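You operate a simulated robot arm through the tools that you are given. There is no shell and no other tool.

Carry out the task below with a simulated robot arm. There is one attempt and no reset: what you move stays moved.

JOB
Put the thrust washer carton on the left end of the bench away on the bottom shelf under the spring bench. Put the red soap bottle on the left end of the bench away on the low shelf of the charging bench. Shut the bottom right drawer. Fetch the white can and stand it on the bench right of the vise. Open the middle right drawer, fetch the silver tin with the smallest size on its label from the shelf of the steel table and set it in the inside of the middle right drawer, then shut the drawer. Pull the left drawer of the packing table open. The order is free. Set down upright: red soap bottle, white can.

The check looks at the end state, three seconds after you hand in, the way a careful person would. Anything else that was tipped, shoved, dropped, spilled or broken makes it a failure.

ROBOT AND FRAMES
A 7-joint arm with a two-finger parallel gripper on a trunk, on a base that drives. Base frame: it is fixed to the floor where the robot stands at the start and does not move with it; the origin is under the middle of the robot, x ahead of it, y to its left, z up. Readings come in cm, rad, newtons and seconds.
With the tool pointing down near the work surface it reaches from about 10 to 70 cm from the robot's upright axis, wherever it stands. Its first joint turns from -2.897 to 2.897 rad. Places, roughly: bench right of the vise (36x25 cm) [60, -352, 92]; bottom right drawer [-10, -380, 20]; bottom shelf under the spring bench [300, -120, 20]; inside of the middle right drawer [20, -410, 30]; left drawer of the packing table [-240, -150, 70]; low shelf of the charging bench (36x17 cm) [-88, -496, 24]; middle right drawer [10, -400, 40]; red soap bottle [150, -300, 100]; silver tin [-75, -200, 50]; thrust washer carton [125, -275, 100]; white can (7x7x11 cm) [-40, -460, 100]. Payload 1.57 kg.
Tool frame: the origin (TCP) lies between the finger pads and is the grasp point; the fingertips stand 3 cm ahead of it; z points along the fingers, y is the line along which they close. The gripper opens to 11 cm. The fingers are 2.4 cm wide and 1.2 cm thick; the gripper's body (4.8 by 11.2 cm) begins 7.8 cm behind the TCP.
Orientation is that of the tool frame in the base frame, as a unit quaternion [w, x, y, z]. With the fingers straight down and closing along the base's y, the tool's x points along the base's -x, its y along +y and its z along -z.

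CONTROLS
- The arm moves only by the tool play_rows. Its argument "targets" is a list of rows, each an object of numbers (a shift or turn left out is 0, a gripper value left out holds the last): "dx", "dy", "dz": the shift along the tool's x, y, z in units of 100 mm (1.0 is 100 mm); "ax", "ay", "az": the turn, a rotation vector about the tool's x, y, z in units of 180 degrees (1.0 is 180 degrees); "claw": the finger opening in cm, from 0 to 11. In form: [{"dx": .., "dy": .., "dz": .., "ax": .., "ay": .., "az": .., "claw": ..}, ...]. A call has 1 to 20 rows; each row is the pose to reach, as a shift and turn from the pose commanded when the call began, along the tool's axes at that moment. A call with a number of a shift or a turn outside -1 to 1 is refused whole. Rows are played at 5 a second. More than 5 cm and 0.15 rad between two rows, or a gripper value outside its range, and nothing of the call is played. A pose out of reach is approached as far as the arm can. The call stops where the force on the tool passes 40 N (or 10 N more than at its start, if that is more) or the arm is blocked; 0.2 s more then pass. Each finger travels about 4.5 cm/s and halts on what it meets, pressing with about 41 N; the grip force reading is that of the motor and also rises with nothing between the fingers. The clock runs only during rows and for 0.2 s after the last one: add rows that repeat a pose to give the fingers time. It gives the time, the measured TCP pose, the force on the tool (base axes), the opening and the grip force at its end, in the units of the frame above (readings bear some noise), with the torque about the TCP (base axes, N m) and any sound that the robot's microphone picked up.
- Cameras (640 x 400 px; columns grow to the right, rows downward): "scene" is now at [3.12, 15.15, 153.52]; the picture's right is [-0.02, -1.00, 0.00], its down [-0.52, 0.01, -0.86] and it looks along [0.86, -0.02, -0.52] (base axes); focal length 267 px, centre (320, 200). "wrist" rides on the gripper at [7, 1.6, -14.1] in the tool frame; the picture's right is [-0.23, 0.97, 0.00], its down [-0.86, -0.20, -0.48] and it looks along [-0.47, -0.11, 0.88] (tool axes); focal length 222 px, centre (320, 200). There is no depth. A picture from a camera that has moved, and an enlarged one, comes with that camera's place and axes in the base frame and with its lens.
- capture(camera): a new picture of that camera. It takes no simulated time.
- raise_lower(by): slides the trunk up (or, below 0, down) by that many cm; the arm and the scene camera ride with it, the base frame stays. It gives what a move gives, with no picture.
- drive_base(legs): drives the robot by 1 to 6 legs, each [ahead, turn to the left] in cm and rad, along the robot's own axes; the way and the turn of a leg run together, so that a leg with both is an arc; at most 150 cm and 3.142 rad a leg. The arm and the cameras ride along, it lands a little off, and it stops where it bumps. It gives what a move gives.
- pan_tilt(pan, tilt): turns the head with the scene camera to pan (to the left, within 2.705 rad either way) and tilt (down, from -0.506 to 1.204), counted from straight ahead of the robot. It gives what a move gives.
- enlarge(camera, box): a new picture of the part [left, top, right, bottom] of that camera's present view, enlarged. It takes no simulated time.
- finish_job(): hands the job in; it is judged then, once.

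Nothing tells you exact positions but the pictures and the camera data. Unless the task says otherwise, let go and move clear before handing in.

The tools are called after "Request:" as a command line: name --argument value ..., lists and objects as JSON in quotes. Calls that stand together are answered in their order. play_rows: Moves the arm, as the interface text tells. Its arguments: {"type":"object","properties":{"targets":{"type":"array","items":{"type":"object","properties":{"dx":{"type":"number"},"dy":{"type":"number"},"dz":{"type":"number"},"ax":{"type":"number"},"ay":{"type":"number"},"az":{"type":"number"},"claw":{"type":"number"}}}}},"required":["targets"]} The other tools are called the same way: raise_lower (by) slides the trunk up or down; drive_base (legs) drives the base; pan_tilt (pan, tilt) turns the head that bears the scene camera; capture (camera) takes a picture; enlarge (camera, box) takes an enlarged picture of a part of a camera's view; finish_job () hands the job in.

At the start:

```text
time_s: 0.0
eef_pos: [42.02, -1.31, 118.04]
tool_rot: [0.0, 0.0, 1.0, 0.0]
contact_force: [-0.3, 0.3, 0.1]
moment: [0.0, -0.01, 0.01]
finger_gap: 10.99
finger_force: 0.0
trunk travel left (down, up): [-45.0, 14.0]
robot x, y, heading: [-0.15, -0.35, -0.001]
head pan, tilt: [-0.021, 0.545]
```

scene: 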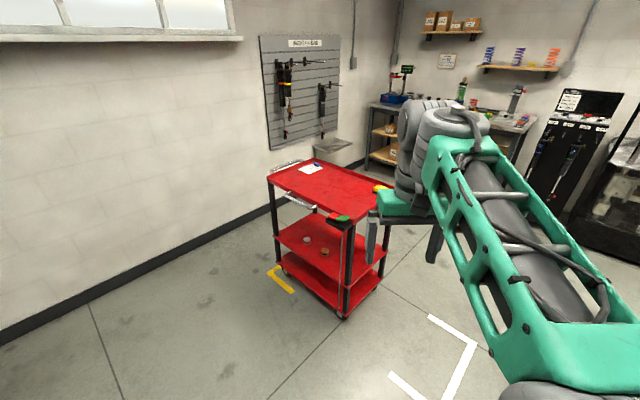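
wrist: 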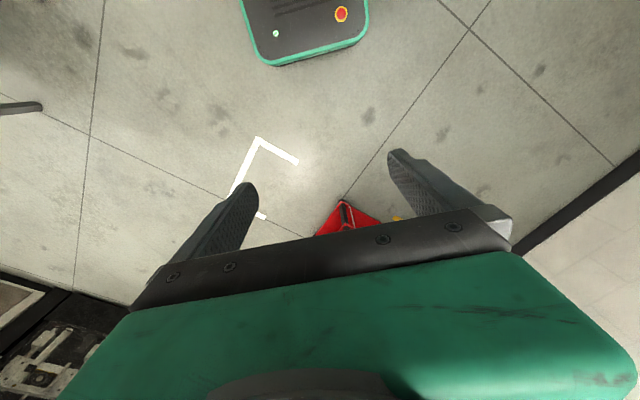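

I see a red cart ahead, a wall with a tool panel, and a bench in the far right corner. I'll look around the room first by panning the head.

Request:
pan_tilt --pan -0.8 --tilt 0.3

Request:
capture --camera "scene"

Request:
pan_tilt --pan -1.7 --tilt 0.3

Request:
capture --camera "scene"

Request:
pan_tilt --pan -2.6 --tilt 0.3

Request:
capture --camera "scene"

Request:
pan_tilt --pan 1.5 --tilt 0.3

Request:
capture --camera "scene"

Request:
pan_tilt --pan 2.5 --tilt 0.3

Request:
capture --camera "scene"

```text
time_s: 1.1
eef_pos: [42.09, -1.39, 118.12]
tool_rot: [-0.001, 0.0, 1.0, 0.0]
contact_force: [0.5, -0.7, 0.1]
moment: [0.0, 0.01, -0.01]
finger_gap: 10.98
finger_force: 0.0
trunk travel left (down, up): [-45.0, 14.0]
robot x, y, heading: [-0.03, 0.15, 0.005]
head pan, tilt: [-0.799, 0.3]
```

```text
taken
camera scene: at [0.64, 8.64, 155.76], right [-0.72, -0.7, 0.0], down [-0.21, 0.21, -0.96], along [0.67, -0.68, -0.3], focal length 267 px, centre (320, 200)
```

scene: 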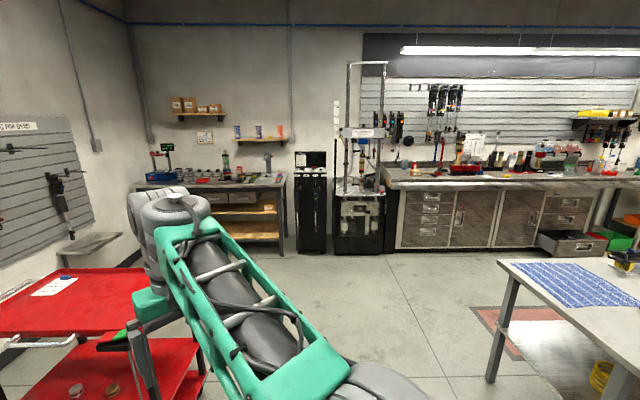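

```text
time_s: 2.3
eef_pos: [42.1, -1.43, 118.09]
tool_rot: [0.0, 0.0, 1.0, 0.0]
contact_force: [-0.4, 0.8, -0.6]
moment: [0.02, -0.02, 0.02]
finger_gap: 11.01
finger_force: 0.1
trunk travel left (down, up): [-45.0, 14.0]
robot x, y, heading: [0.02, -0.06, 0.001]
head pan, tilt: [-1.7, 0.3]
```

```text
taken
camera scene: at [-7.07, 6.07, 155.76], right [-0.99, 0.13, 0.0], down [0.04, 0.29, -0.96], along [-0.12, -0.95, -0.3], focal length 267 px, centre (320, 200)
```

scene: 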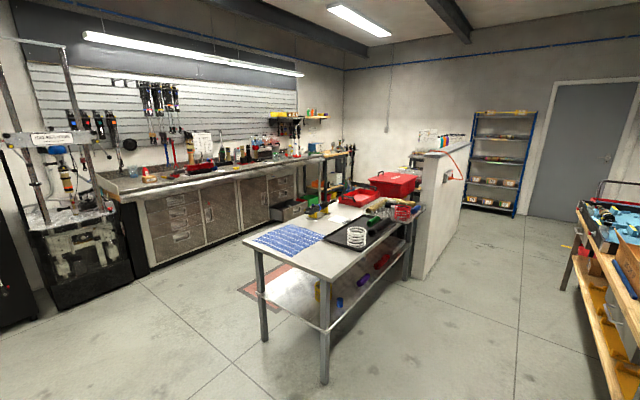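

```text
time_s: 3.5
eef_pos: [41.99, -1.22, 118.19]
tool_rot: [0.001, 0.0, 1.0, 0.0]
contact_force: [0.4, 0.0, 0.0]
moment: [-0.01, 0.0, 0.02]
finger_gap: 11.0
finger_force: 0.0
trunk travel left (down, up): [-45.0, 14.0]
robot x, y, heading: [-0.09, -0.27, -0.0]
head pan, tilt: [-2.601, 0.3]
```

```text
taken
camera scene: at [-13.87, 10.52, 155.76], right [-0.52, 0.86, 0.0], down [0.25, 0.15, -0.96], along [-0.82, -0.49, -0.3], focal length 267 px, centre (320, 200)
```

scene: 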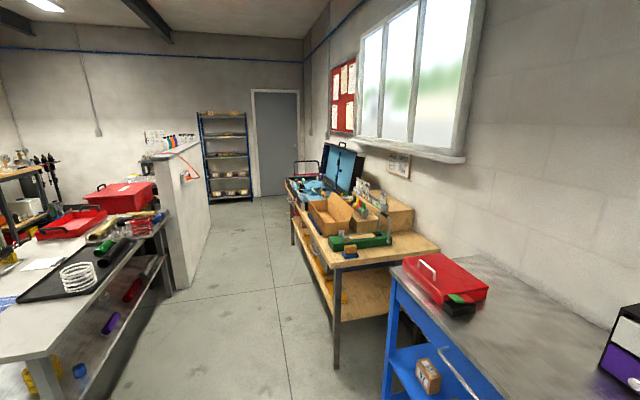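

```text
time_s: 6.8
eef_pos: [42.11, -1.36, 118.02]
tool_rot: [0.0, 0.0, 1.0, 0.0]
contact_force: [-0.1, -0.1, 0.3]
moment: [-0.01, -0.02, 0.0]
finger_gap: 11.02
finger_force: 0.0
trunk travel left (down, up): [-45.0, 14.0]
robot x, y, heading: [-0.1, 0.14, 0.003]
head pan, tilt: [1.499, 0.3]
```

```text
taken
camera scene: at [-5.2, 24.65, 155.76], right [1.0, -0.07, 0.0], down [-0.02, -0.29, -0.96], along [0.07, 0.95, -0.3], focal length 267 px, centre (320, 200)
```

scene: 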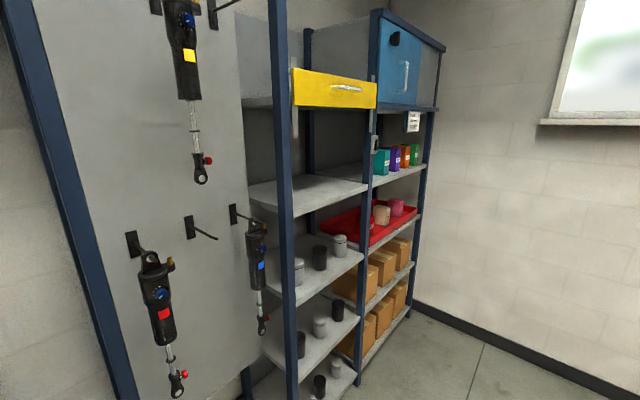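

```text
time_s: 8.1
eef_pos: [42.01, -1.26, 118.13]
tool_rot: [0.0, 0.0, 1.0, 0.0]
contact_force: [0.4, -0.6, 0.2]
moment: [0.01, 0.02, 0.02]
finger_gap: 10.98
finger_force: 0.0
trunk travel left (down, up): [-45.0, 14.0]
robot x, y, heading: [0.17, 0.14, 0.002]
head pan, tilt: [2.499, 0.3]
```

```text
taken
camera scene: at [-13.34, 20.93, 155.76], right [0.6, 0.8, 0.0], down [0.24, -0.18, -0.96], along [-0.76, 0.57, -0.3], focal length 267 px, centre (320, 200)
```

scene: 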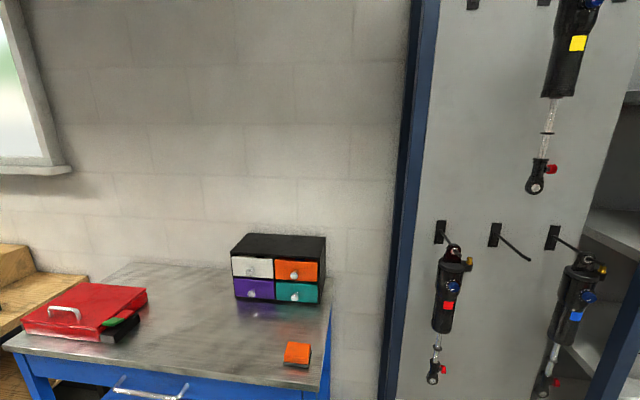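

I see the long bench with drawers at the right wall, a steel table in the middle, the spring bench in the corner, and a wooden packing table behind. I'll zoom in on each.

Request:
pan_tilt --pan -0.8 --tilt 0.3

Request:
enlarge --camera "scene" --box '[120, 130, 300, 260]'

Request:
enlarge --camera "scene" --box '[370, 120, 510, 260]'

Request:
enlarge --camera "scene" --box '[490, 130, 640, 270]'

Request:
pan_tilt --pan -1.6 --tilt 0.4

Request:
enlarge --camera "scene" --box '[100, 80, 280, 200]'

Request:
enlarge --camera "scene" --box '[260, 80, 440, 200]'

Request:
enlarge --camera "scene" --box '[220, 180, 460, 340]'

Request:
pan_tilt --pan -2.4 --tilt 0.4

Request:
capture --camera "scene"

Request:
enlarge --camera "scene" --box '[320, 120, 520, 260]'

```text
time_s: 10.9
eef_pos: [42.05, -1.38, 118.17]
tool_rot: [0.0, 0.0, 1.0, 0.0]
contact_force: [0.0, -1.2, 0.8]
moment: [-0.02, 0.03, -0.04]
finger_gap: 11.0
finger_force: 0.1
trunk travel left (down, up): [-45.0, 14.0]
robot x, y, heading: [0.3, 0.24, -0.0]
head pan, tilt: [-0.799, 0.3]
```

```text
3.08 times, centred on (210, 195) of scene
camera zoom: at [0.64, 8.64, 155.76], right [-0.72, -0.7, 0.0], down [-0.21, 0.21, -0.96], along [0.67, -0.68, -0.3], focal length 823 px, centre (658, 215)
```

zoom: 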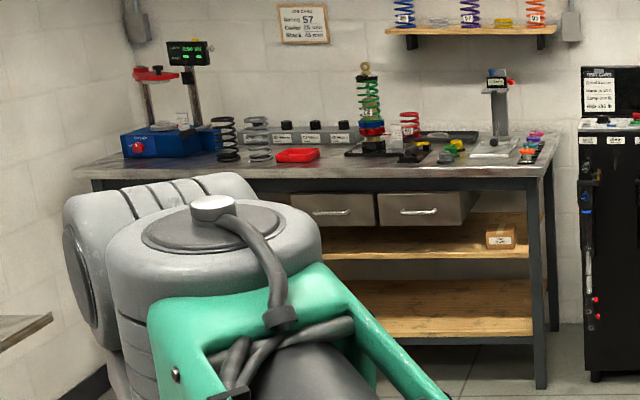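

```text
2.86 times, centred on (440, 190) of scene
camera zoom: at [0.64, 8.64, 155.76], right [-0.72, -0.7, 0.0], down [-0.21, 0.21, -0.96], along [0.67, -0.68, -0.3], focal length 764 px, centre (-23, 229)
```

zoom: 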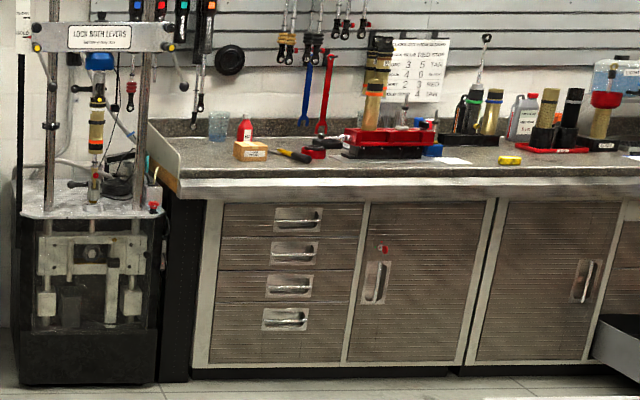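

```text
2.86 times, centred on (565, 200) of scene
camera zoom: at [0.64, 8.64, 155.76], right [-0.72, -0.7, 0.0], down [-0.21, 0.21, -0.96], along [0.67, -0.68, -0.3], focal length 764 px, centre (-380, 200)
```

zoom: 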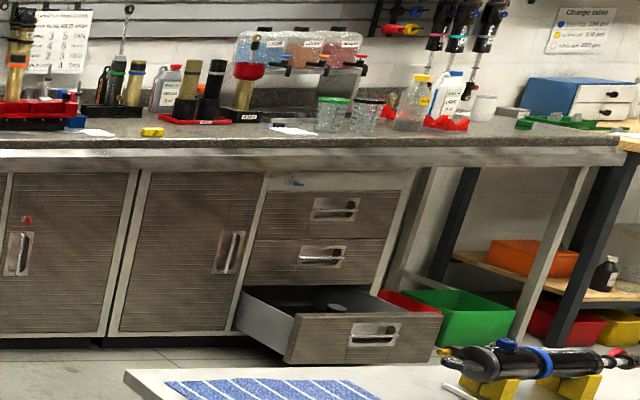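

```text
time_s: 12.1
eef_pos: [42.11, -1.35, 118.14]
tool_rot: [-0.001, 0.0, 1.0, 0.0]
contact_force: [1.0, 0.2, 0.2]
moment: [0.01, 0.03, 0.0]
finger_gap: 10.98
finger_force: 0.0
trunk travel left (down, up): [-45.0, 14.0]
robot x, y, heading: [0.16, -0.13, -0.003]
head pan, tilt: [-1.6, 0.4]
```

```text
3.33 times, centred on (190, 140) of scene
camera zoom: at [-6.14, 6.07, 154.84], right [-1.0, 0.03, 0.0], down [0.01, 0.39, -0.92], along [-0.03, -0.92, -0.39], focal length 891 px, centre (753, 400)
```

zoom: 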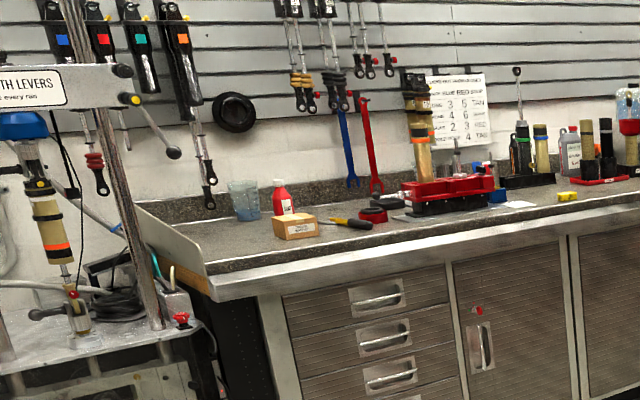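

```text
3.33 times, centred on (350, 140) of scene
camera zoom: at [-6.14, 6.07, 154.84], right [-1.0, 0.03, 0.0], down [0.01, 0.39, -0.92], along [-0.03, -0.92, -0.39], focal length 891 px, centre (220, 400)
```

zoom: 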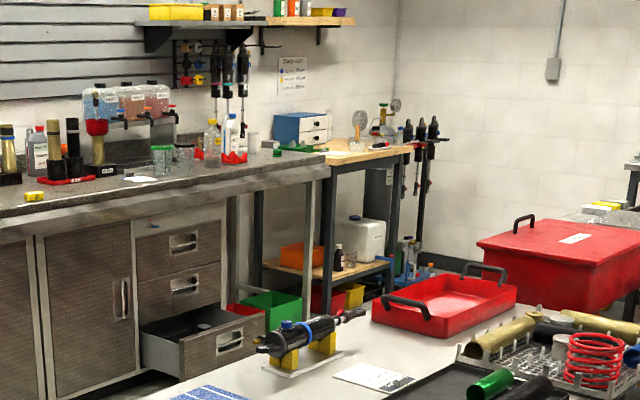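

```text
2.50 times, centred on (340, 260) of scene
camera zoom: at [-6.14, 6.07, 154.84], right [-1.0, 0.03, 0.0], down [0.01, 0.39, -0.92], along [-0.03, -0.92, -0.39], focal length 668 px, centre (270, 50)
```

zoom: 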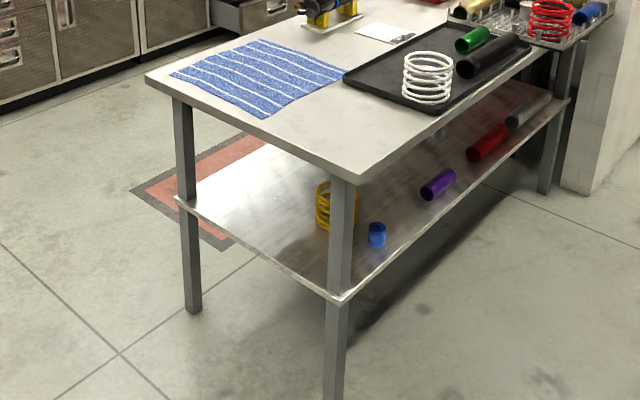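

```text
time_s: 13.2
eef_pos: [42.05, -1.2, 118.12]
tool_rot: [0.0, 0.0, 1.0, 0.0]
contact_force: [-0.1, -0.4, 0.2]
moment: [0.01, 0.0, 0.04]
finger_gap: 11.0
finger_force: 0.0
trunk travel left (down, up): [-45.0, 14.0]
robot x, y, heading: [0.12, -0.1, -0.001]
head pan, tilt: [-2.4, 0.4]
```

```text
taken
camera scene: at [-12.7, 9.07, 154.84], right [-0.68, 0.74, 0.0], down [0.29, 0.26, -0.92], along [-0.68, -0.62, -0.39], focal length 267 px, centre (320, 200)
```

scene: 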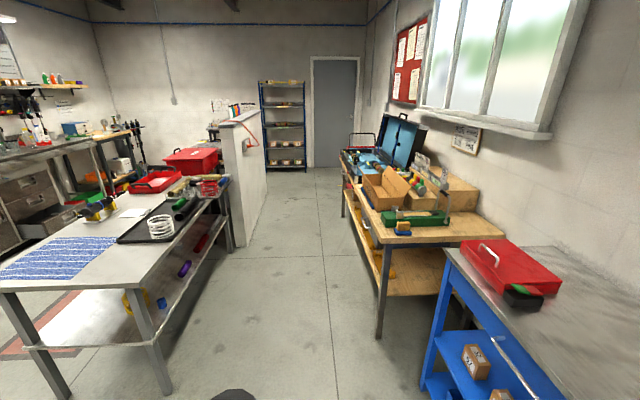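

```text
2.86 times, centred on (420, 190) of scene
camera zoom: at [-12.7, 9.07, 154.84], right [-0.68, 0.74, 0.0], down [0.29, 0.26, -0.92], along [-0.68, -0.62, -0.39], focal length 764 px, centre (34, 229)
```

zoom: 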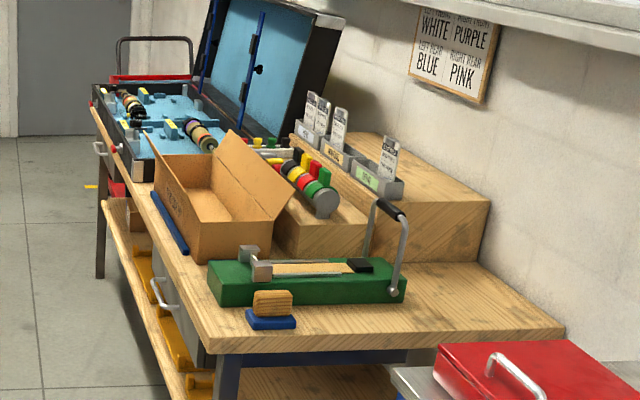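

The room is turned about 45° to the base frame: the long bench runs along (-0.7,-0.7), and its front faces me about 285 cm away. I'll drive closer to the left end of the bench to look at the objects.

Request:
drive_base --legs '[[0, -0.785], [150, 0], [0, -0.5], [40, 0]]'

Request:
pan_tilt --pan 0.5 --tilt 0.4

Request:
capture --camera "scene"

Request:
pan_tilt --pan -0.5 --tilt 0.4

Request:
capture --camera "scene"

```text
time_s: 26.3
eef_pos: [127.83, -187.29, 118.09]
tool_rot: [0.0, 0.603, 0.798, 0.0]
contact_force: [-0.3, 0.6, -0.3]
moment: [0.0, 0.02, 0.0]
finger_gap: 11.0
finger_force: 0.1
trunk travel left (down, up): [-45.0, 14.0]
robot x, y, heading: [117.63, -145.92, -1.293]
head pan, tilt: [-2.4, 0.4]
```

```text
time_s: 28.8
eef_pos: [127.84, -187.18, 118.13]
tool_rot: [0.0, 0.603, 0.798, -0.001]
contact_force: [0.0, -0.2, 0.0]
moment: [-0.05, -0.01, -0.02]
finger_gap: 11.01
finger_force: 0.2
trunk travel left (down, up): [-45.0, 14.0]
robot x, y, heading: [117.51, -146.37, -1.295]
head pan, tilt: [0.499, 0.4]
```

```text
taken
camera scene: at [137.47, -143.15, 154.84], right [-0.71, -0.7, 0.0], down [-0.27, 0.28, -0.92], along [0.64, -0.66, -0.39], focal length 267 px, centre (320, 200)
```

scene: 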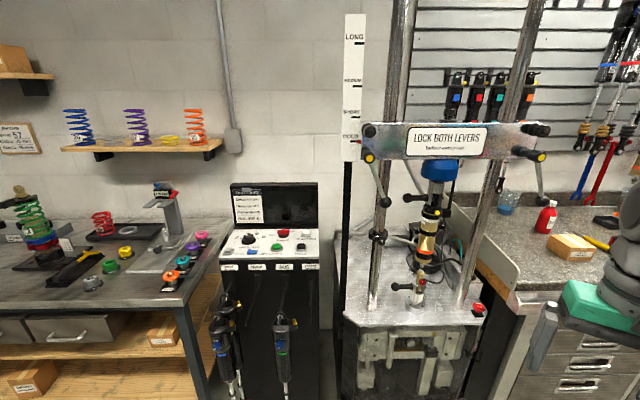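

```text
time_s: 30.1
eef_pos: [127.81, -187.14, 118.1]
tool_rot: [0.0, 0.603, 0.797, -0.001]
contact_force: [0.5, -0.7, -0.1]
moment: [-0.04, -0.03, 0.01]
finger_gap: 10.99
finger_force: 0.0
trunk travel left (down, up): [-45.0, 14.0]
robot x, y, heading: [117.44, -146.41, -1.296]
head pan, tilt: [-0.499, 0.4]
```

```text
taken
camera scene: at [128.95, -145.56, 154.84], right [-0.98, 0.22, 0.0], down [0.09, 0.38, -0.92], along [-0.2, -0.9, -0.39], focal length 267 px, centre (320, 200)
```

scene: 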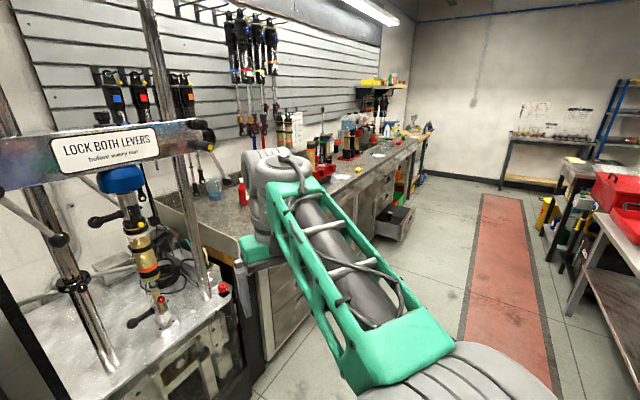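

The carton and soap sit at the left end of the long bench, next to the test machine. I'll drive in front of that end and look closer.

Request:
drive_base --legs '[[0, -1.061], [88, 0], [0, 1.571], [40, 0]]'

Request:
pan_tilt --pan 0.0 --tilt 0.6

Request:
capture --camera "scene"

Request:
capture --camera "wrist"

Request:
pan_tilt --pan -0.8 --tilt 0.5

Request:
capture --camera "scene"

Request:
pan_tilt --pan 0.8 --tilt 0.5

Request:
capture --camera "scene"

```text
time_s: 43.3
eef_pos: [113.29, -268.33, 118.11]
tool_rot: [0.0, 0.374, 0.927, 0.0]
contact_force: [0.3, 0.1, -0.4]
moment: [-0.02, -0.02, -0.01]
finger_gap: 11.01
finger_force: 0.0
trunk travel left (down, up): [-45.0, 14.0]
robot x, y, heading: [84.22, -237.68, -0.765]
head pan, tilt: [-0.499, 0.4]
```

```text
time_s: 44.3
eef_pos: [113.27, -268.3, 118.05]
tool_rot: [0.0, 0.375, 0.927, 0.0]
contact_force: [-0.2, 0.3, -0.4]
moment: [0.01, 0.0, 0.01]
finger_gap: 11.02
finger_force: 0.0
trunk travel left (down, up): [-45.0, 14.0]
robot x, y, heading: [83.95, -237.7, -0.767]
head pan, tilt: [0.0, 0.6]
```

```text
taken
camera scene: at [96.86, -229.08, 153.02], right [-0.7, -0.72, 0.0], down [-0.41, 0.39, -0.83], along [0.59, -0.57, -0.56], focal length 267 px, centre (320, 200)
```

scene: 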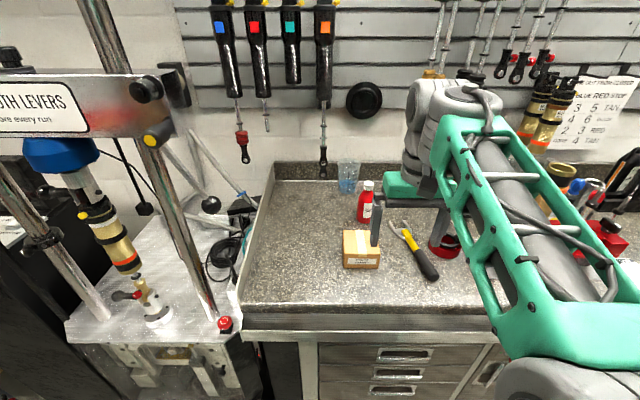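

```text
taken
camera wrist: at [109.49, -262.3, 132.25], right [0.84, 0.54, 0.0], down [0.48, -0.74, 0.48], along [0.26, -0.4, -0.88], focal length 222 px, centre (320, 200)
```

wrist: 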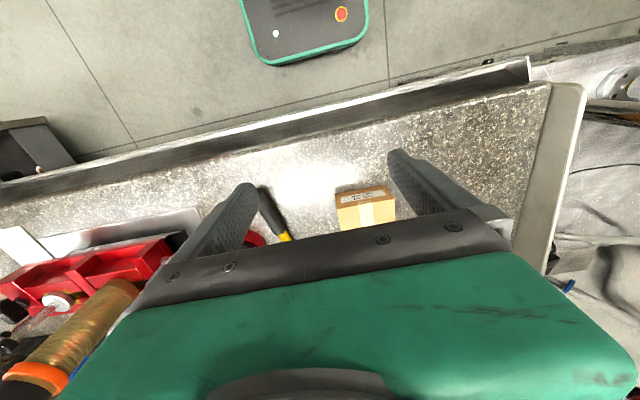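

```text
time_s: 45.4
eef_pos: [113.38, -268.24, 118.08]
tool_rot: [0.0, 0.374, 0.927, 0.0]
contact_force: [0.1, -0.1, -0.7]
moment: [0.02, 0.02, 0.01]
finger_gap: 10.99
finger_force: 0.0
trunk travel left (down, up): [-45.0, 14.0]
robot x, y, heading: [83.84, -238.13, -0.765]
head pan, tilt: [-0.799, 0.499]
```

```text
taken
camera scene: at [90.54, -232.02, 153.92], right [-1.0, 0.0, 0.0], down [0.0, 0.48, -0.88], along [0.0, -0.88, -0.48], focal length 267 px, centre (320, 200)
```

scene: 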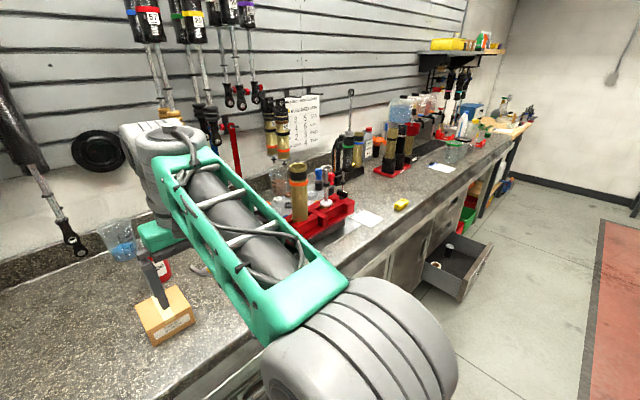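

```text
time_s: 47.1
eef_pos: [113.25, -268.24, 118.03]
tool_rot: [0.0, 0.374, 0.927, 0.0]
contact_force: [-0.2, 0.3, 0.2]
moment: [-0.03, 0.01, 0.0]
finger_gap: 11.0
finger_force: 0.1
trunk travel left (down, up): [-45.0, 14.0]
robot x, y, heading: [83.68, -237.83, -0.768]
head pan, tilt: [0.799, 0.499]
```

```text
taken
camera scene: at [99.61, -222.65, 153.92], right [0.03, -1.0, 0.0], down [-0.48, -0.01, -0.88], along [0.88, 0.03, -0.48], focal length 267 px, centre (320, 200)
```

scene: 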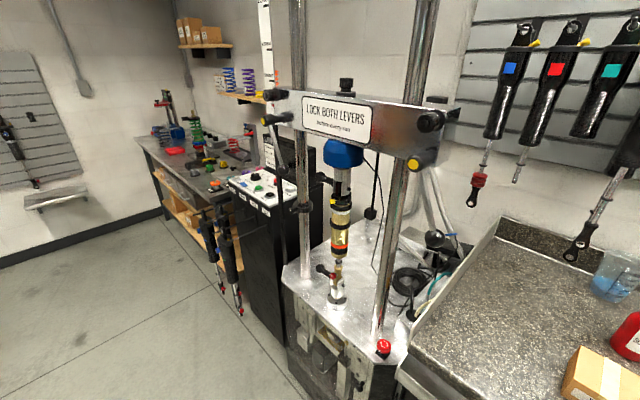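

The carton is at about (130,-278), with its top near z 98.6, on a bench surface near z 92. It may be nearly as wide as the gripper opening, so I'll zoom in.

Request:
pan_tilt --pan 0.0 --tilt 0.6

Request:
enlarge --camera "scene" --box '[310, 150, 470, 290]'

Request:
enlarge --camera "wrist" --box '[240, 140, 440, 260]'

```text
time_s: 48.2
eef_pos: [113.24, -268.2, 118.07]
tool_rot: [0.0, 0.375, 0.927, 0.001]
contact_force: [-0.1, 1.1, 0.1]
moment: [-0.02, 0.0, 0.0]
finger_gap: 10.99
finger_force: 0.1
trunk travel left (down, up): [-45.0, 14.0]
robot x, y, heading: [83.6, -237.9, -0.768]
head pan, tilt: [0.0, 0.6]
```

```text
2.86 times, centred on (390, 220) of scene
camera zoom: at [96.87, -229.06, 153.01], right [-0.69, -0.72, 0.0], down [-0.41, 0.39, -0.83], along [0.59, -0.57, -0.56], focal length 764 px, centre (120, 143)
```

zoom: 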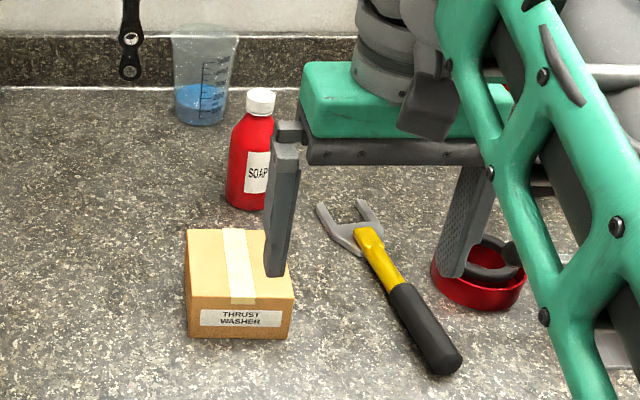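

```text
3.20 times, centred on (340, 200) of wrist
camera zoom: at [109.49, -262.3, 132.25], right [0.84, 0.54, 0.0], down [0.48, -0.74, 0.48], along [0.26, -0.4, -0.88], focal length 711 px, centre (256, 200)
```

zoom: 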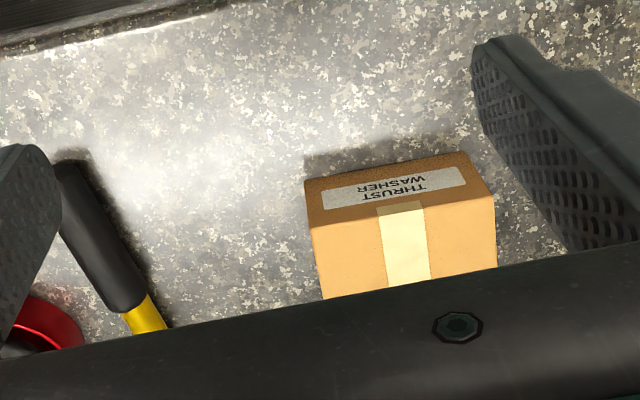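

The carton is about 10 cm wide and squared to the bench. I want the gripper pitched forward with its camera on top, so I'll first spin the wrist half a turn in free air.

Request:
play_rows --targets '[{"az": 0.0455}, {"az": 0.091}, {"az": 0.1364}, {"az": 0.1818}, {"az": 0.2273}, {"az": 0.2727}, {"az": 0.3182}, {"az": 0.3636}, {"az": 0.4091}, {"az": 0.4545}, {"az": 0.5}]'

```text
time_s: 50.6
eef_pos: [113.39, -268.2, 118.11]
tool_rot: [0.001, 0.921, 0.389, 0.0]
contact_force: [-1.2, 0.4, -0.2]
moment: [-0.01, -0.01, 0.03]
finger_gap: 10.99
finger_force: 0.1
trunk travel left (down, up): [-45.0, 14.0]
robot x, y, heading: [84.17, -238.15, -0.773]
head pan, tilt: [0.0, 0.6]
```

A quarter turn worked; now the second quarter.

Request:
play_rows --targets '[{"az": 0.0455}, {"az": 0.091}, {"az": 0.1364}, {"az": 0.1818}, {"az": 0.2273}, {"az": 0.2727}, {"az": 0.3182}, {"az": 0.3636}, {"az": 0.4091}, {"az": 0.4545}, {"az": 0.5}]'

Request:
capture --camera "scene"

Request:
capture --camera "wrist"

```text
time_s: 53.0
eef_pos: [113.22, -268.21, 117.91]
tool_rot: [-0.004, 0.927, -0.375, 0.0]
contact_force: [-0.8, -0.1, -0.7]
moment: [0.01, -0.04, 0.0]
finger_gap: 11.03
finger_force: 0.0
trunk travel left (down, up): [-45.0, 14.0]
robot x, y, heading: [83.5, -238.19, -0.771]
head pan, tilt: [0.0, 0.6]
```

```text
taken
camera scene: at [96.89, -229.08, 153.01], right [-0.7, -0.72, 0.0], down [-0.41, 0.39, -0.83], along [0.59, -0.57, -0.56], focal length 267 px, centre (320, 200)
```

scene: 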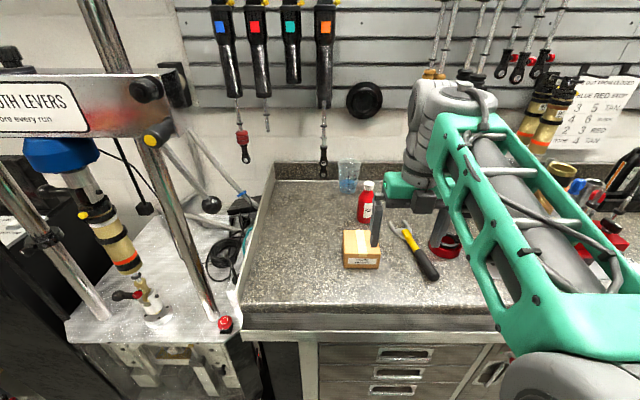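

```text
taken
camera wrist: at [117.2, -274.45, 132.07], right [-0.84, -0.54, -0.01], down [-0.48, 0.74, 0.48], along [-0.26, 0.41, -0.88], focal length 222 px, centre (320, 200)
```

wrist: 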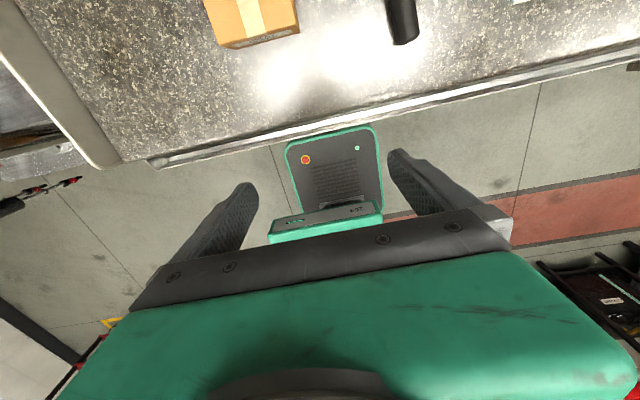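

The wrist camera now sees ahead. I'll pitch the tool forward by 60° (to 30° below horizontal), shifting left to line up with the carton.

Request:
play_rows --targets '[{"ay": 0.0417, "dy": -0.1}, {"ay": 0.0833, "dy": -0.2}, {"ay": 0.125, "dy": -0.3}, {"ay": 0.1667, "dy": -0.4}, {"ay": 0.2083, "dy": -0.5}, {"ay": 0.25, "dy": -0.52}, {"ay": 0.2917, "dy": -0.52}, {"ay": 0.3333, "dy": -0.52}, {"ay": 0.3333, "dy": -0.52}]'

Request:
capture --camera "wrist"

Request:
capture --camera "scene"

```text
time_s: 54.2
eef_pos: [114.74, -270.01, 109.67]
tool_rot: [0.114, 0.883, -0.424, 0.165]
contact_force: [0.4, 0.5, -0.1]
moment: [-0.01, 0.05, 0.03]
finger_gap: 11.0
finger_force: 0.1
out of reach, approached as far as the arm can: row 1, 2
trunk travel left (down, up): [-45.0, 14.0]
robot x, y, heading: [83.79, -238.09, -0.77]
head pan, tilt: [0.0, 0.6]
stopped in row 5: the arm was blocked; the commanded pose is now the measured one
```

```text
taken
camera wrist: at [114.92, -271.25, 125.54], right [-0.9, -0.44, -0.03], down [-0.44, 0.89, 0.1], along [-0.02, 0.1, -0.99], focal length 222 px, centre (320, 200)
```

wrist: 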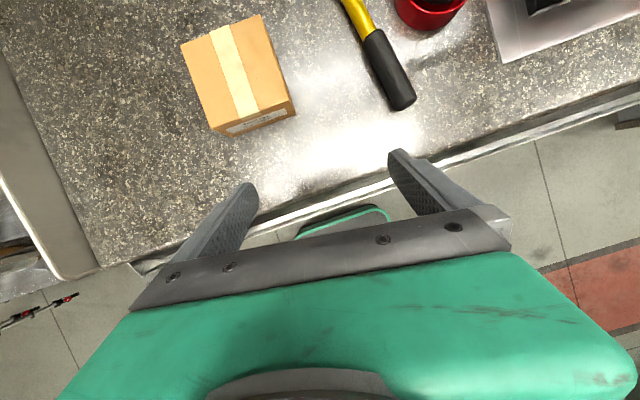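

```text
taken
camera scene: at [96.94, -229.11, 152.7], right [-0.7, -0.72, 0.0], down [-0.41, 0.39, -0.82], along [0.59, -0.57, -0.57], focal length 267 px, centre (320, 200)
```

scene: 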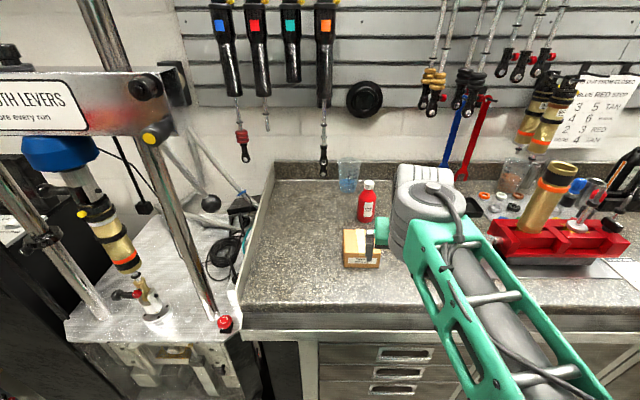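

The arm hit a joint limit with the wrist spun that way. I'll back out, straighten the tool, and try spinning the wrist in the other direction.

Request:
play_rows --targets '[{"dz": -0.25, "ax": 0.007, "ay": -0.032, "az": -0.009}, {"dz": -0.5, "ax": 0.0135, "ay": -0.063, "az": -0.017}, {"dz": -0.75, "ax": 0.02, "ay": -0.095, "az": -0.026}, {"dz": -0.9, "ax": 0.027, "ay": -0.126, "az": -0.0345}, {"dz": -0.9, "ax": 0.027, "ay": -0.126, "az": -0.0345}]'

Request:
play_rows --targets '[{"az": -0.0455}, {"az": -0.091}, {"az": -0.1364}, {"az": -0.1818}, {"az": -0.2273}, {"az": -0.2727}, {"az": -0.3182}, {"az": -0.3636}, {"az": -0.4091}, {"az": -0.4545}, {"az": -0.5}]'

Request:
play_rows --targets '[{"az": -0.0455}, {"az": -0.091}, {"az": -0.1364}, {"az": -0.1818}, {"az": -0.2273}, {"az": -0.2727}, {"az": -0.3182}, {"az": -0.3636}, {"az": -0.4091}, {"az": -0.4545}, {"az": -0.5}]'

Request:
play_rows --targets '[{"az": -0.0455}, {"az": -0.091}, {"az": -0.1364}, {"az": -0.1818}, {"az": -0.2273}, {"az": -0.2727}, {"az": -0.3182}, {"az": -0.3636}, {"az": -0.4091}, {"az": -0.4545}, {"az": -0.5}]'

```text
time_s: 55.4
eef_pos: [112.63, -266.97, 118.57]
tool_rot: [-0.003, 0.924, -0.382, 0.006]
contact_force: [0.6, -0.2, 0.1]
moment: [0.01, 0.0, -0.03]
finger_gap: 11.01
finger_force: 0.1
out of reach, approached as far as the arm can: row 4
trunk travel left (down, up): [-45.0, 14.0]
robot x, y, heading: [84.18, -238.21, -0.762]
head pan, tilt: [0.0, 0.6]
```

```text
time_s: 57.8
eef_pos: [112.8, -266.95, 118.62]
tool_rot: [0.005, 0.924, 0.383, 0.004]
contact_force: [0.0, 0.9, 0.2]
moment: [0.0, 0.01, -0.03]
finger_gap: 10.99
finger_force: 0.1
trunk travel left (down, up): [-45.0, 14.0]
robot x, y, heading: [84.13, -238.05, -0.765]
head pan, tilt: [0.0, 0.6]
```

```text
time_s: 60.2
eef_pos: [112.89, -266.85, 118.59]
tool_rot: [0.004, 0.382, 0.924, -0.002]
contact_force: [0.1, 0.9, 0.2]
moment: [0.02, -0.03, 0.01]
finger_gap: 10.97
finger_force: 0.2
trunk travel left (down, up): [-45.0, 14.0]
robot x, y, heading: [83.95, -237.89, -0.766]
head pan, tilt: [0.0, 0.6]
```

```text
time_s: 62.6
eef_pos: [112.89, -266.93, 118.62]
tool_rot: [0.002, -0.383, 0.924, -0.004]
contact_force: [-0.6, 0.4, -0.2]
moment: [-0.02, 0.01, 0.01]
finger_gap: 11.01
finger_force: 0.1
trunk travel left (down, up): [-45.0, 14.0]
robot x, y, heading: [83.79, -238.2, -0.765]
head pan, tilt: [0.0, 0.6]
```

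The wrist spins fine in this direction; one more quarter turn.

Request:
play_rows --targets '[{"az": -0.0455}, {"az": -0.091}, {"az": -0.1364}, {"az": -0.1818}, {"az": -0.2273}, {"az": -0.2727}, {"az": -0.3182}, {"az": -0.3636}, {"az": -0.4091}, {"az": -0.4545}, {"az": -0.5}]'

Request:
play_rows --targets '[{"ay": 0.04}, {"ay": 0.08}, {"ay": 0.12}, {"ay": 0.16}]'

Request:
capture --camera "scene"

```text
time_s: 65.0
eef_pos: [112.8, -266.81, 117.6]
tool_rot: [0.006, 0.924, -0.382, 0.003]
contact_force: [-0.6, 0.7, 0.8]
moment: [-0.06, -0.05, 0.01]
finger_gap: 11.01
finger_force: 0.2
out of reach, approached as far as the arm can: row 11
trunk travel left (down, up): [-45.0, 14.0]
robot x, y, heading: [83.88, -238.2, -0.77]
head pan, tilt: [0.0, 0.6]
```

```text
time_s: 66.0
eef_pos: [114.97, -268.25, 105.78]
tool_rot: [0.021, 0.923, -0.375, 0.084]
contact_force: [-0.6, 1.7, 0.4]
moment: [-0.11, -0.07, -0.02]
finger_gap: 11.03
finger_force: 0.1
out of reach, approached as far as the arm can: row 2
trunk travel left (down, up): [-45.0, 14.0]
robot x, y, heading: [83.71, -238.09, -0.761]
head pan, tilt: [0.0, 0.6]
stopped in row 4: the arm was blocked; the commanded pose is now the measured one
```

```text
taken
camera scene: at [96.56, -228.75, 152.24], right [-0.69, -0.72, 0.0], down [-0.4, 0.39, -0.83], along [0.59, -0.57, -0.56], focal length 267 px, centre (320, 200)
```

scene: 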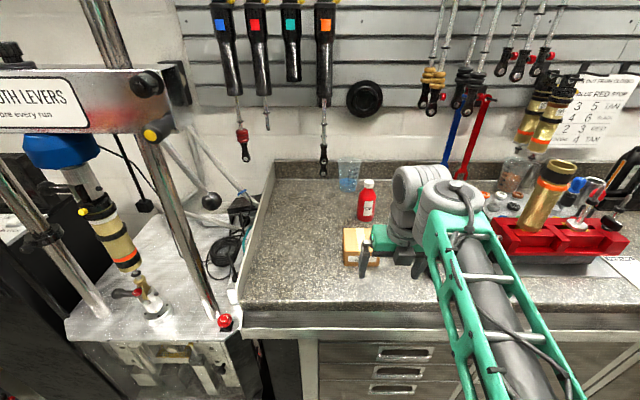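

Flipping is limited both ways, so I'll use the normal orientation (camera underneath) with about a 45° downward pitch, which still clears surfaces. Rising and unwinding now.

Request:
play_rows --targets '[{"dz": -0.3, "ay": -0.018}, {"dz": -0.6, "ax": -0.004, "ay": -0.036}, {"dz": -0.9, "ax": -0.008, "ay": -0.0545, "az": 0.004}, {"dz": -1.0, "ax": -0.008, "ay": -0.0545, "az": 0.004}]'

Request:
play_rows --targets '[{"az": 0.0455}, {"az": 0.091}, {"az": 0.1364}, {"az": 0.1818}, {"az": 0.2273}, {"az": 0.2727}, {"az": 0.3182}, {"az": 0.3636}, {"az": 0.4091}, {"az": 0.4545}, {"az": 0.5}]'

Request:
play_rows --targets '[{"az": 0.0455}, {"az": 0.091}, {"az": 0.1364}, {"az": 0.1818}, {"az": 0.2273}, {"az": 0.2727}, {"az": 0.3182}, {"az": 0.3636}, {"az": 0.4091}, {"az": 0.4545}, {"az": 0.5}]'

Request:
play_rows --targets '[{"ay": -0.04}, {"ay": -0.08}, {"ay": -0.12}, {"ay": -0.16}, {"ay": -0.2}, {"ay": -0.225}, {"ay": -0.25}, {"ay": -0.25}]'

Request:
capture --camera "scene"

Request:
capture --camera "wrist"

```text
time_s: 67.0
eef_pos: [113.97, -267.71, 115.1]
tool_rot: [-0.001, 0.924, -0.383, -0.005]
contact_force: [0.8, -0.7, -0.9]
moment: [0.09, 0.06, 0.0]
finger_gap: 11.0
finger_force: 0.1
out of reach, approached as far as the arm can: row 4
trunk travel left (down, up): [-45.0, 14.0]
robot x, y, heading: [83.68, -237.92, -0.767]
head pan, tilt: [0.0, 0.6]
```

```text
time_s: 69.4
eef_pos: [113.96, -267.66, 115.41]
tool_rot: [-0.002, -0.381, 0.924, 0.003]
contact_force: [-0.1, 0.3, -0.5]
moment: [-0.03, -0.03, -0.04]
finger_gap: 10.99
finger_force: 0.1
trunk travel left (down, up): [-45.0, 14.0]
robot x, y, heading: [84.16, -238.09, -0.767]
head pan, tilt: [0.0, 0.6]
```

```text
time_s: 71.8
eef_pos: [113.99, -267.7, 115.51]
tool_rot: [-0.002, 0.384, 0.923, 0.001]
contact_force: [0.6, -0.3, -0.5]
moment: [-0.02, 0.0, 0.02]
finger_gap: 11.01
finger_force: 0.1
trunk travel left (down, up): [-45.0, 14.0]
robot x, y, heading: [84.1, -238.07, -0.768]
head pan, tilt: [0.0, 0.6]
```

```text
time_s: 73.6
eef_pos: [114.67, -268.43, 109.33]
tool_rot: [0.281, 0.367, 0.879, -0.12]
contact_force: [-0.9, 0.2, 0.6]
moment: [0.03, -0.03, 0.01]
finger_gap: 10.98
finger_force: 0.1
trunk travel left (down, up): [-45.0, 14.0]
robot x, y, heading: [83.92, -238.04, -0.768]
head pan, tilt: [0.0, 0.6]
stopped in row 8: the arm was blocked; the commanded pose is now the measured one
```

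```text
taken
camera scene: at [96.9, -229.1, 152.94], right [-0.7, -0.72, 0.0], down [-0.41, 0.39, -0.82], along [0.59, -0.57, -0.57], focal length 267 px, centre (320, 200)
```

scene: 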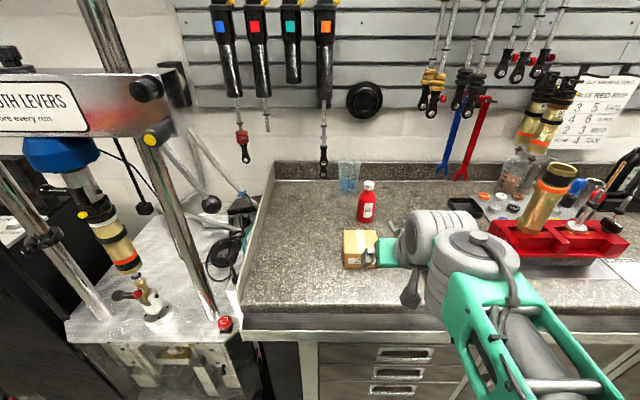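

```text
taken
camera wrist: at [106.15, -257.46, 116.65], right [0.82, 0.55, 0.13], down [0.15, -0.43, 0.89], along [0.55, -0.71, -0.44], focal length 222 px, centre (320, 200)
```

wrist: 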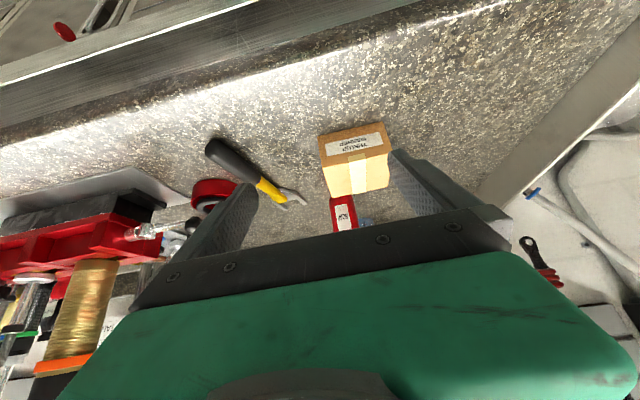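

The tilt is limited because the tool is too close to the robot's own axis. I'll back off and extend the arm so the wrist has room.

Request:
drive_base --legs '[[-20, 0]]'

Request:
play_rows --targets '[{"dx": -0.2, "dz": 0.2}, {"dx": -0.45, "dz": 0.45}, {"dx": -0.7, "dz": 0.7}, {"dx": -0.9, "dz": 0.7}]'

Request:
play_rows --targets '[{"dx": -0.2, "dz": 0.2, "ay": -0.03}, {"dx": -0.45, "dz": 0.45, "ay": -0.06}, {"dx": -0.6, "dz": 0.5, "ay": -0.09}]'

```text
time_s: 75.2
eef_pos: [100.36, -254.5, 109.39]
tool_rot: [0.283, 0.364, 0.879, -0.119]
contact_force: [1.0, 0.9, -1.0]
moment: [0.01, -0.04, 0.04]
finger_gap: 11.0
finger_force: 0.1
trunk travel left (down, up): [-45.0, 14.0]
robot x, y, heading: [69.73, -223.79, -0.765]
head pan, tilt: [0.0, 0.6]
```

```text
time_s: 76.2
eef_pos: [108.25, -262.74, 108.88]
tool_rot: [0.284, 0.364, 0.879, -0.12]
contact_force: [0.1, 0.0, -0.1]
moment: [0.0, 0.03, -0.01]
finger_gap: 10.97
finger_force: 0.0
trunk travel left (down, up): [-45.0, 14.0]
robot x, y, heading: [69.56, -224.09, -0.765]
head pan, tilt: [0.0, 0.6]
```

```text
time_s: 77.0
eef_pos: [113.72, -268.13, 108.43]
tool_rot: [0.404, 0.344, 0.83, -0.17]
contact_force: [-0.1, -0.7, 0.1]
moment: [0.01, 0.0, -0.02]
finger_gap: 11.02
finger_force: 0.2
trunk travel left (down, up): [-45.0, 14.0]
robot x, y, heading: [69.95, -224.35, -0.766]
head pan, tilt: [0.0, 0.6]
```

That works: the tool is pitched 38° below horizontal and aligned with the bench. I'll check the carton in the wrist view.

Request:
capture --camera "wrist"

Request:
capture --camera "scene"

Request:
enlarge --camera "wrist" --box '[280, 120, 440, 260]'

```text
taken
camera wrist: at [104.25, -256.11, 111.67], right [0.79, 0.59, 0.18], down [-0.03, -0.24, 0.97], along [0.61, -0.77, -0.17], focal length 222 px, centre (320, 200)
```

wrist: 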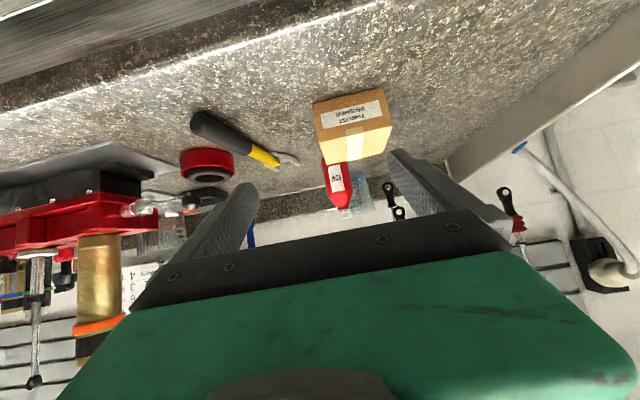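

```text
taken
camera scene: at [82.54, -215.24, 153.01], right [-0.69, -0.72, 0.0], down [-0.41, 0.39, -0.82], along [0.59, -0.57, -0.57], focal length 267 px, centre (320, 200)
```

scene: 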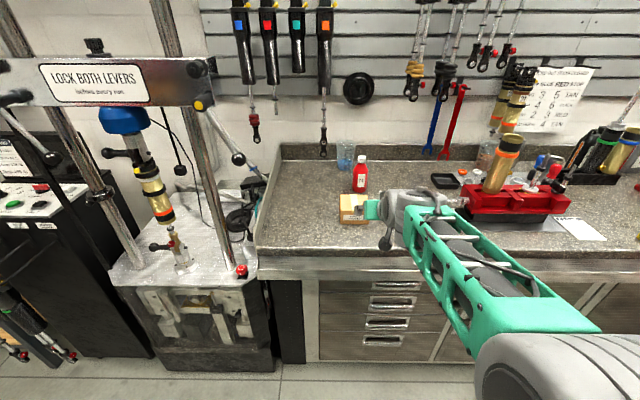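

```text
2.86 times, centred on (360, 190) of wrist
camera zoom: at [104.25, -256.11, 111.67], right [0.79, 0.59, 0.18], down [-0.03, -0.24, 0.97], along [0.61, -0.77, -0.17], focal length 635 px, centre (206, 229)
```

zoom: 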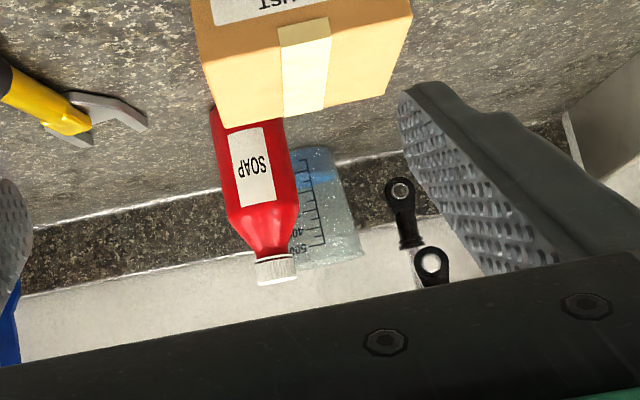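

The carton is square to the bench, centred near p=104.4 (room axes), and its front face is at q≈284. I'll shift left 4.8 cm and lower in front of it.

Request:
play_rows --targets '[{"dy": 0.24}, {"dy": 0.48}, {"dx": 0.21, "dz": 0.24, "dy": 0.48}, {"dx": 0.42, "dz": 0.48, "dy": 0.48}, {"dx": 0.63, "dz": 0.72, "dy": 0.48}, {"dx": 0.83, "dz": 0.965, "dy": 0.48}, {"dx": 0.83, "dz": 0.965, "dy": 0.48}]'

Request:
capture --camera "wrist"

Request:
enlarge --camera "scene" --box '[300, 140, 440, 270]'

```text
time_s: 78.6
eef_pos: [119.01, -266.7, 96.03]
tool_rot: [0.405, 0.344, 0.83, -0.17]
contact_force: [0.5, 0.2, -0.5]
moment: [0.02, 0.02, 0.02]
finger_gap: 11.0
finger_force: 0.0
trunk travel left (down, up): [-45.0, 14.0]
robot x, y, heading: [69.77, -224.43, -0.768]
head pan, tilt: [0.0, 0.6]
```

```text
taken
camera wrist: at [109.47, -254.67, 99.21], right [0.79, 0.59, 0.18], down [-0.03, -0.24, 0.97], along [0.61, -0.77, -0.17], focal length 222 px, centre (320, 200)
```

wrist: 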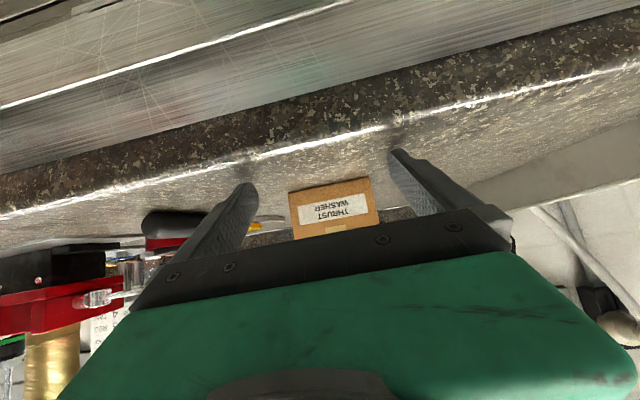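

```text
3.08 times, centred on (370, 205) of scene
camera zoom: at [82.54, -215.24, 153.01], right [-0.69, -0.72, 0.0], down [-0.41, 0.39, -0.82], along [0.59, -0.57, -0.57], focal length 823 px, centre (166, 185)
```

zoom: 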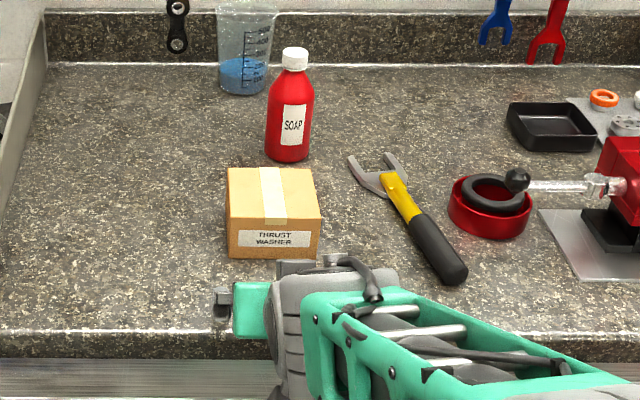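

The carton is centred between the fingers in the wrist view. I'll advance horizontally in two steps.

Request:
play_rows --targets '[{"dx": -0.15, "dz": 0.22}, {"dx": -0.3, "dz": 0.44}, {"dx": -0.452, "dz": 0.661}, {"dx": -0.6, "dz": 0.85}, {"dx": -0.6, "dz": 0.85}]'

Request:
capture --camera "wrist"

Request:
enlarge --camera "scene" --box '[300, 140, 440, 270]'

```text
time_s: 79.8
eef_pos: [126.27, -273.89, 95.69]
tool_rot: [0.407, 0.344, 0.829, -0.17]
contact_force: [-15.0, 13.1, 21.5]
moment: [0.97, -0.66, 1.1]
finger_gap: 10.8
finger_force: 0.1
trunk travel left (down, up): [-45.0, 14.0]
robot x, y, heading: [69.61, -223.94, -0.766]
head pan, tilt: [0.0, 0.6]
```

```text
taken
camera wrist: at [116.62, -261.81, 98.89], right [0.79, 0.59, 0.18], down [-0.04, -0.24, 0.97], along [0.61, -0.77, -0.17], focal length 222 px, centre (320, 200)
```

wrist: 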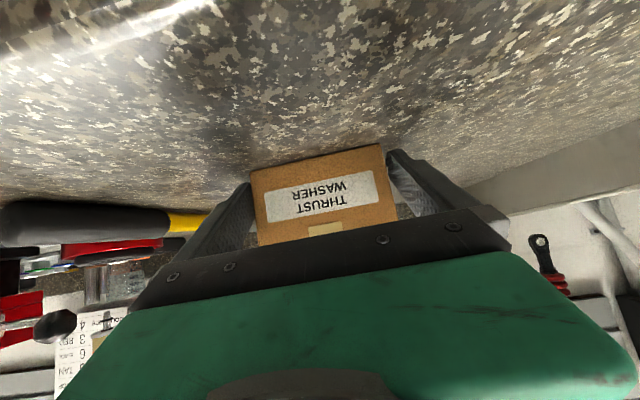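

```text
3.08 times, centred on (370, 205) of scene
camera zoom: at [82.15, -214.94, 153.04], right [-0.69, -0.72, 0.0], down [-0.41, 0.39, -0.83], along [0.6, -0.57, -0.56], focal length 823 px, centre (166, 185)
```

zoom: 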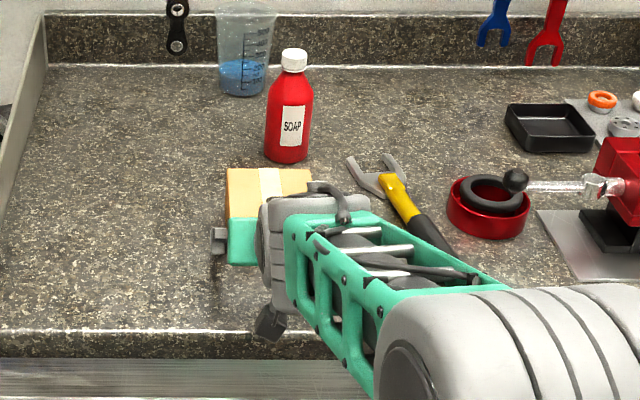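

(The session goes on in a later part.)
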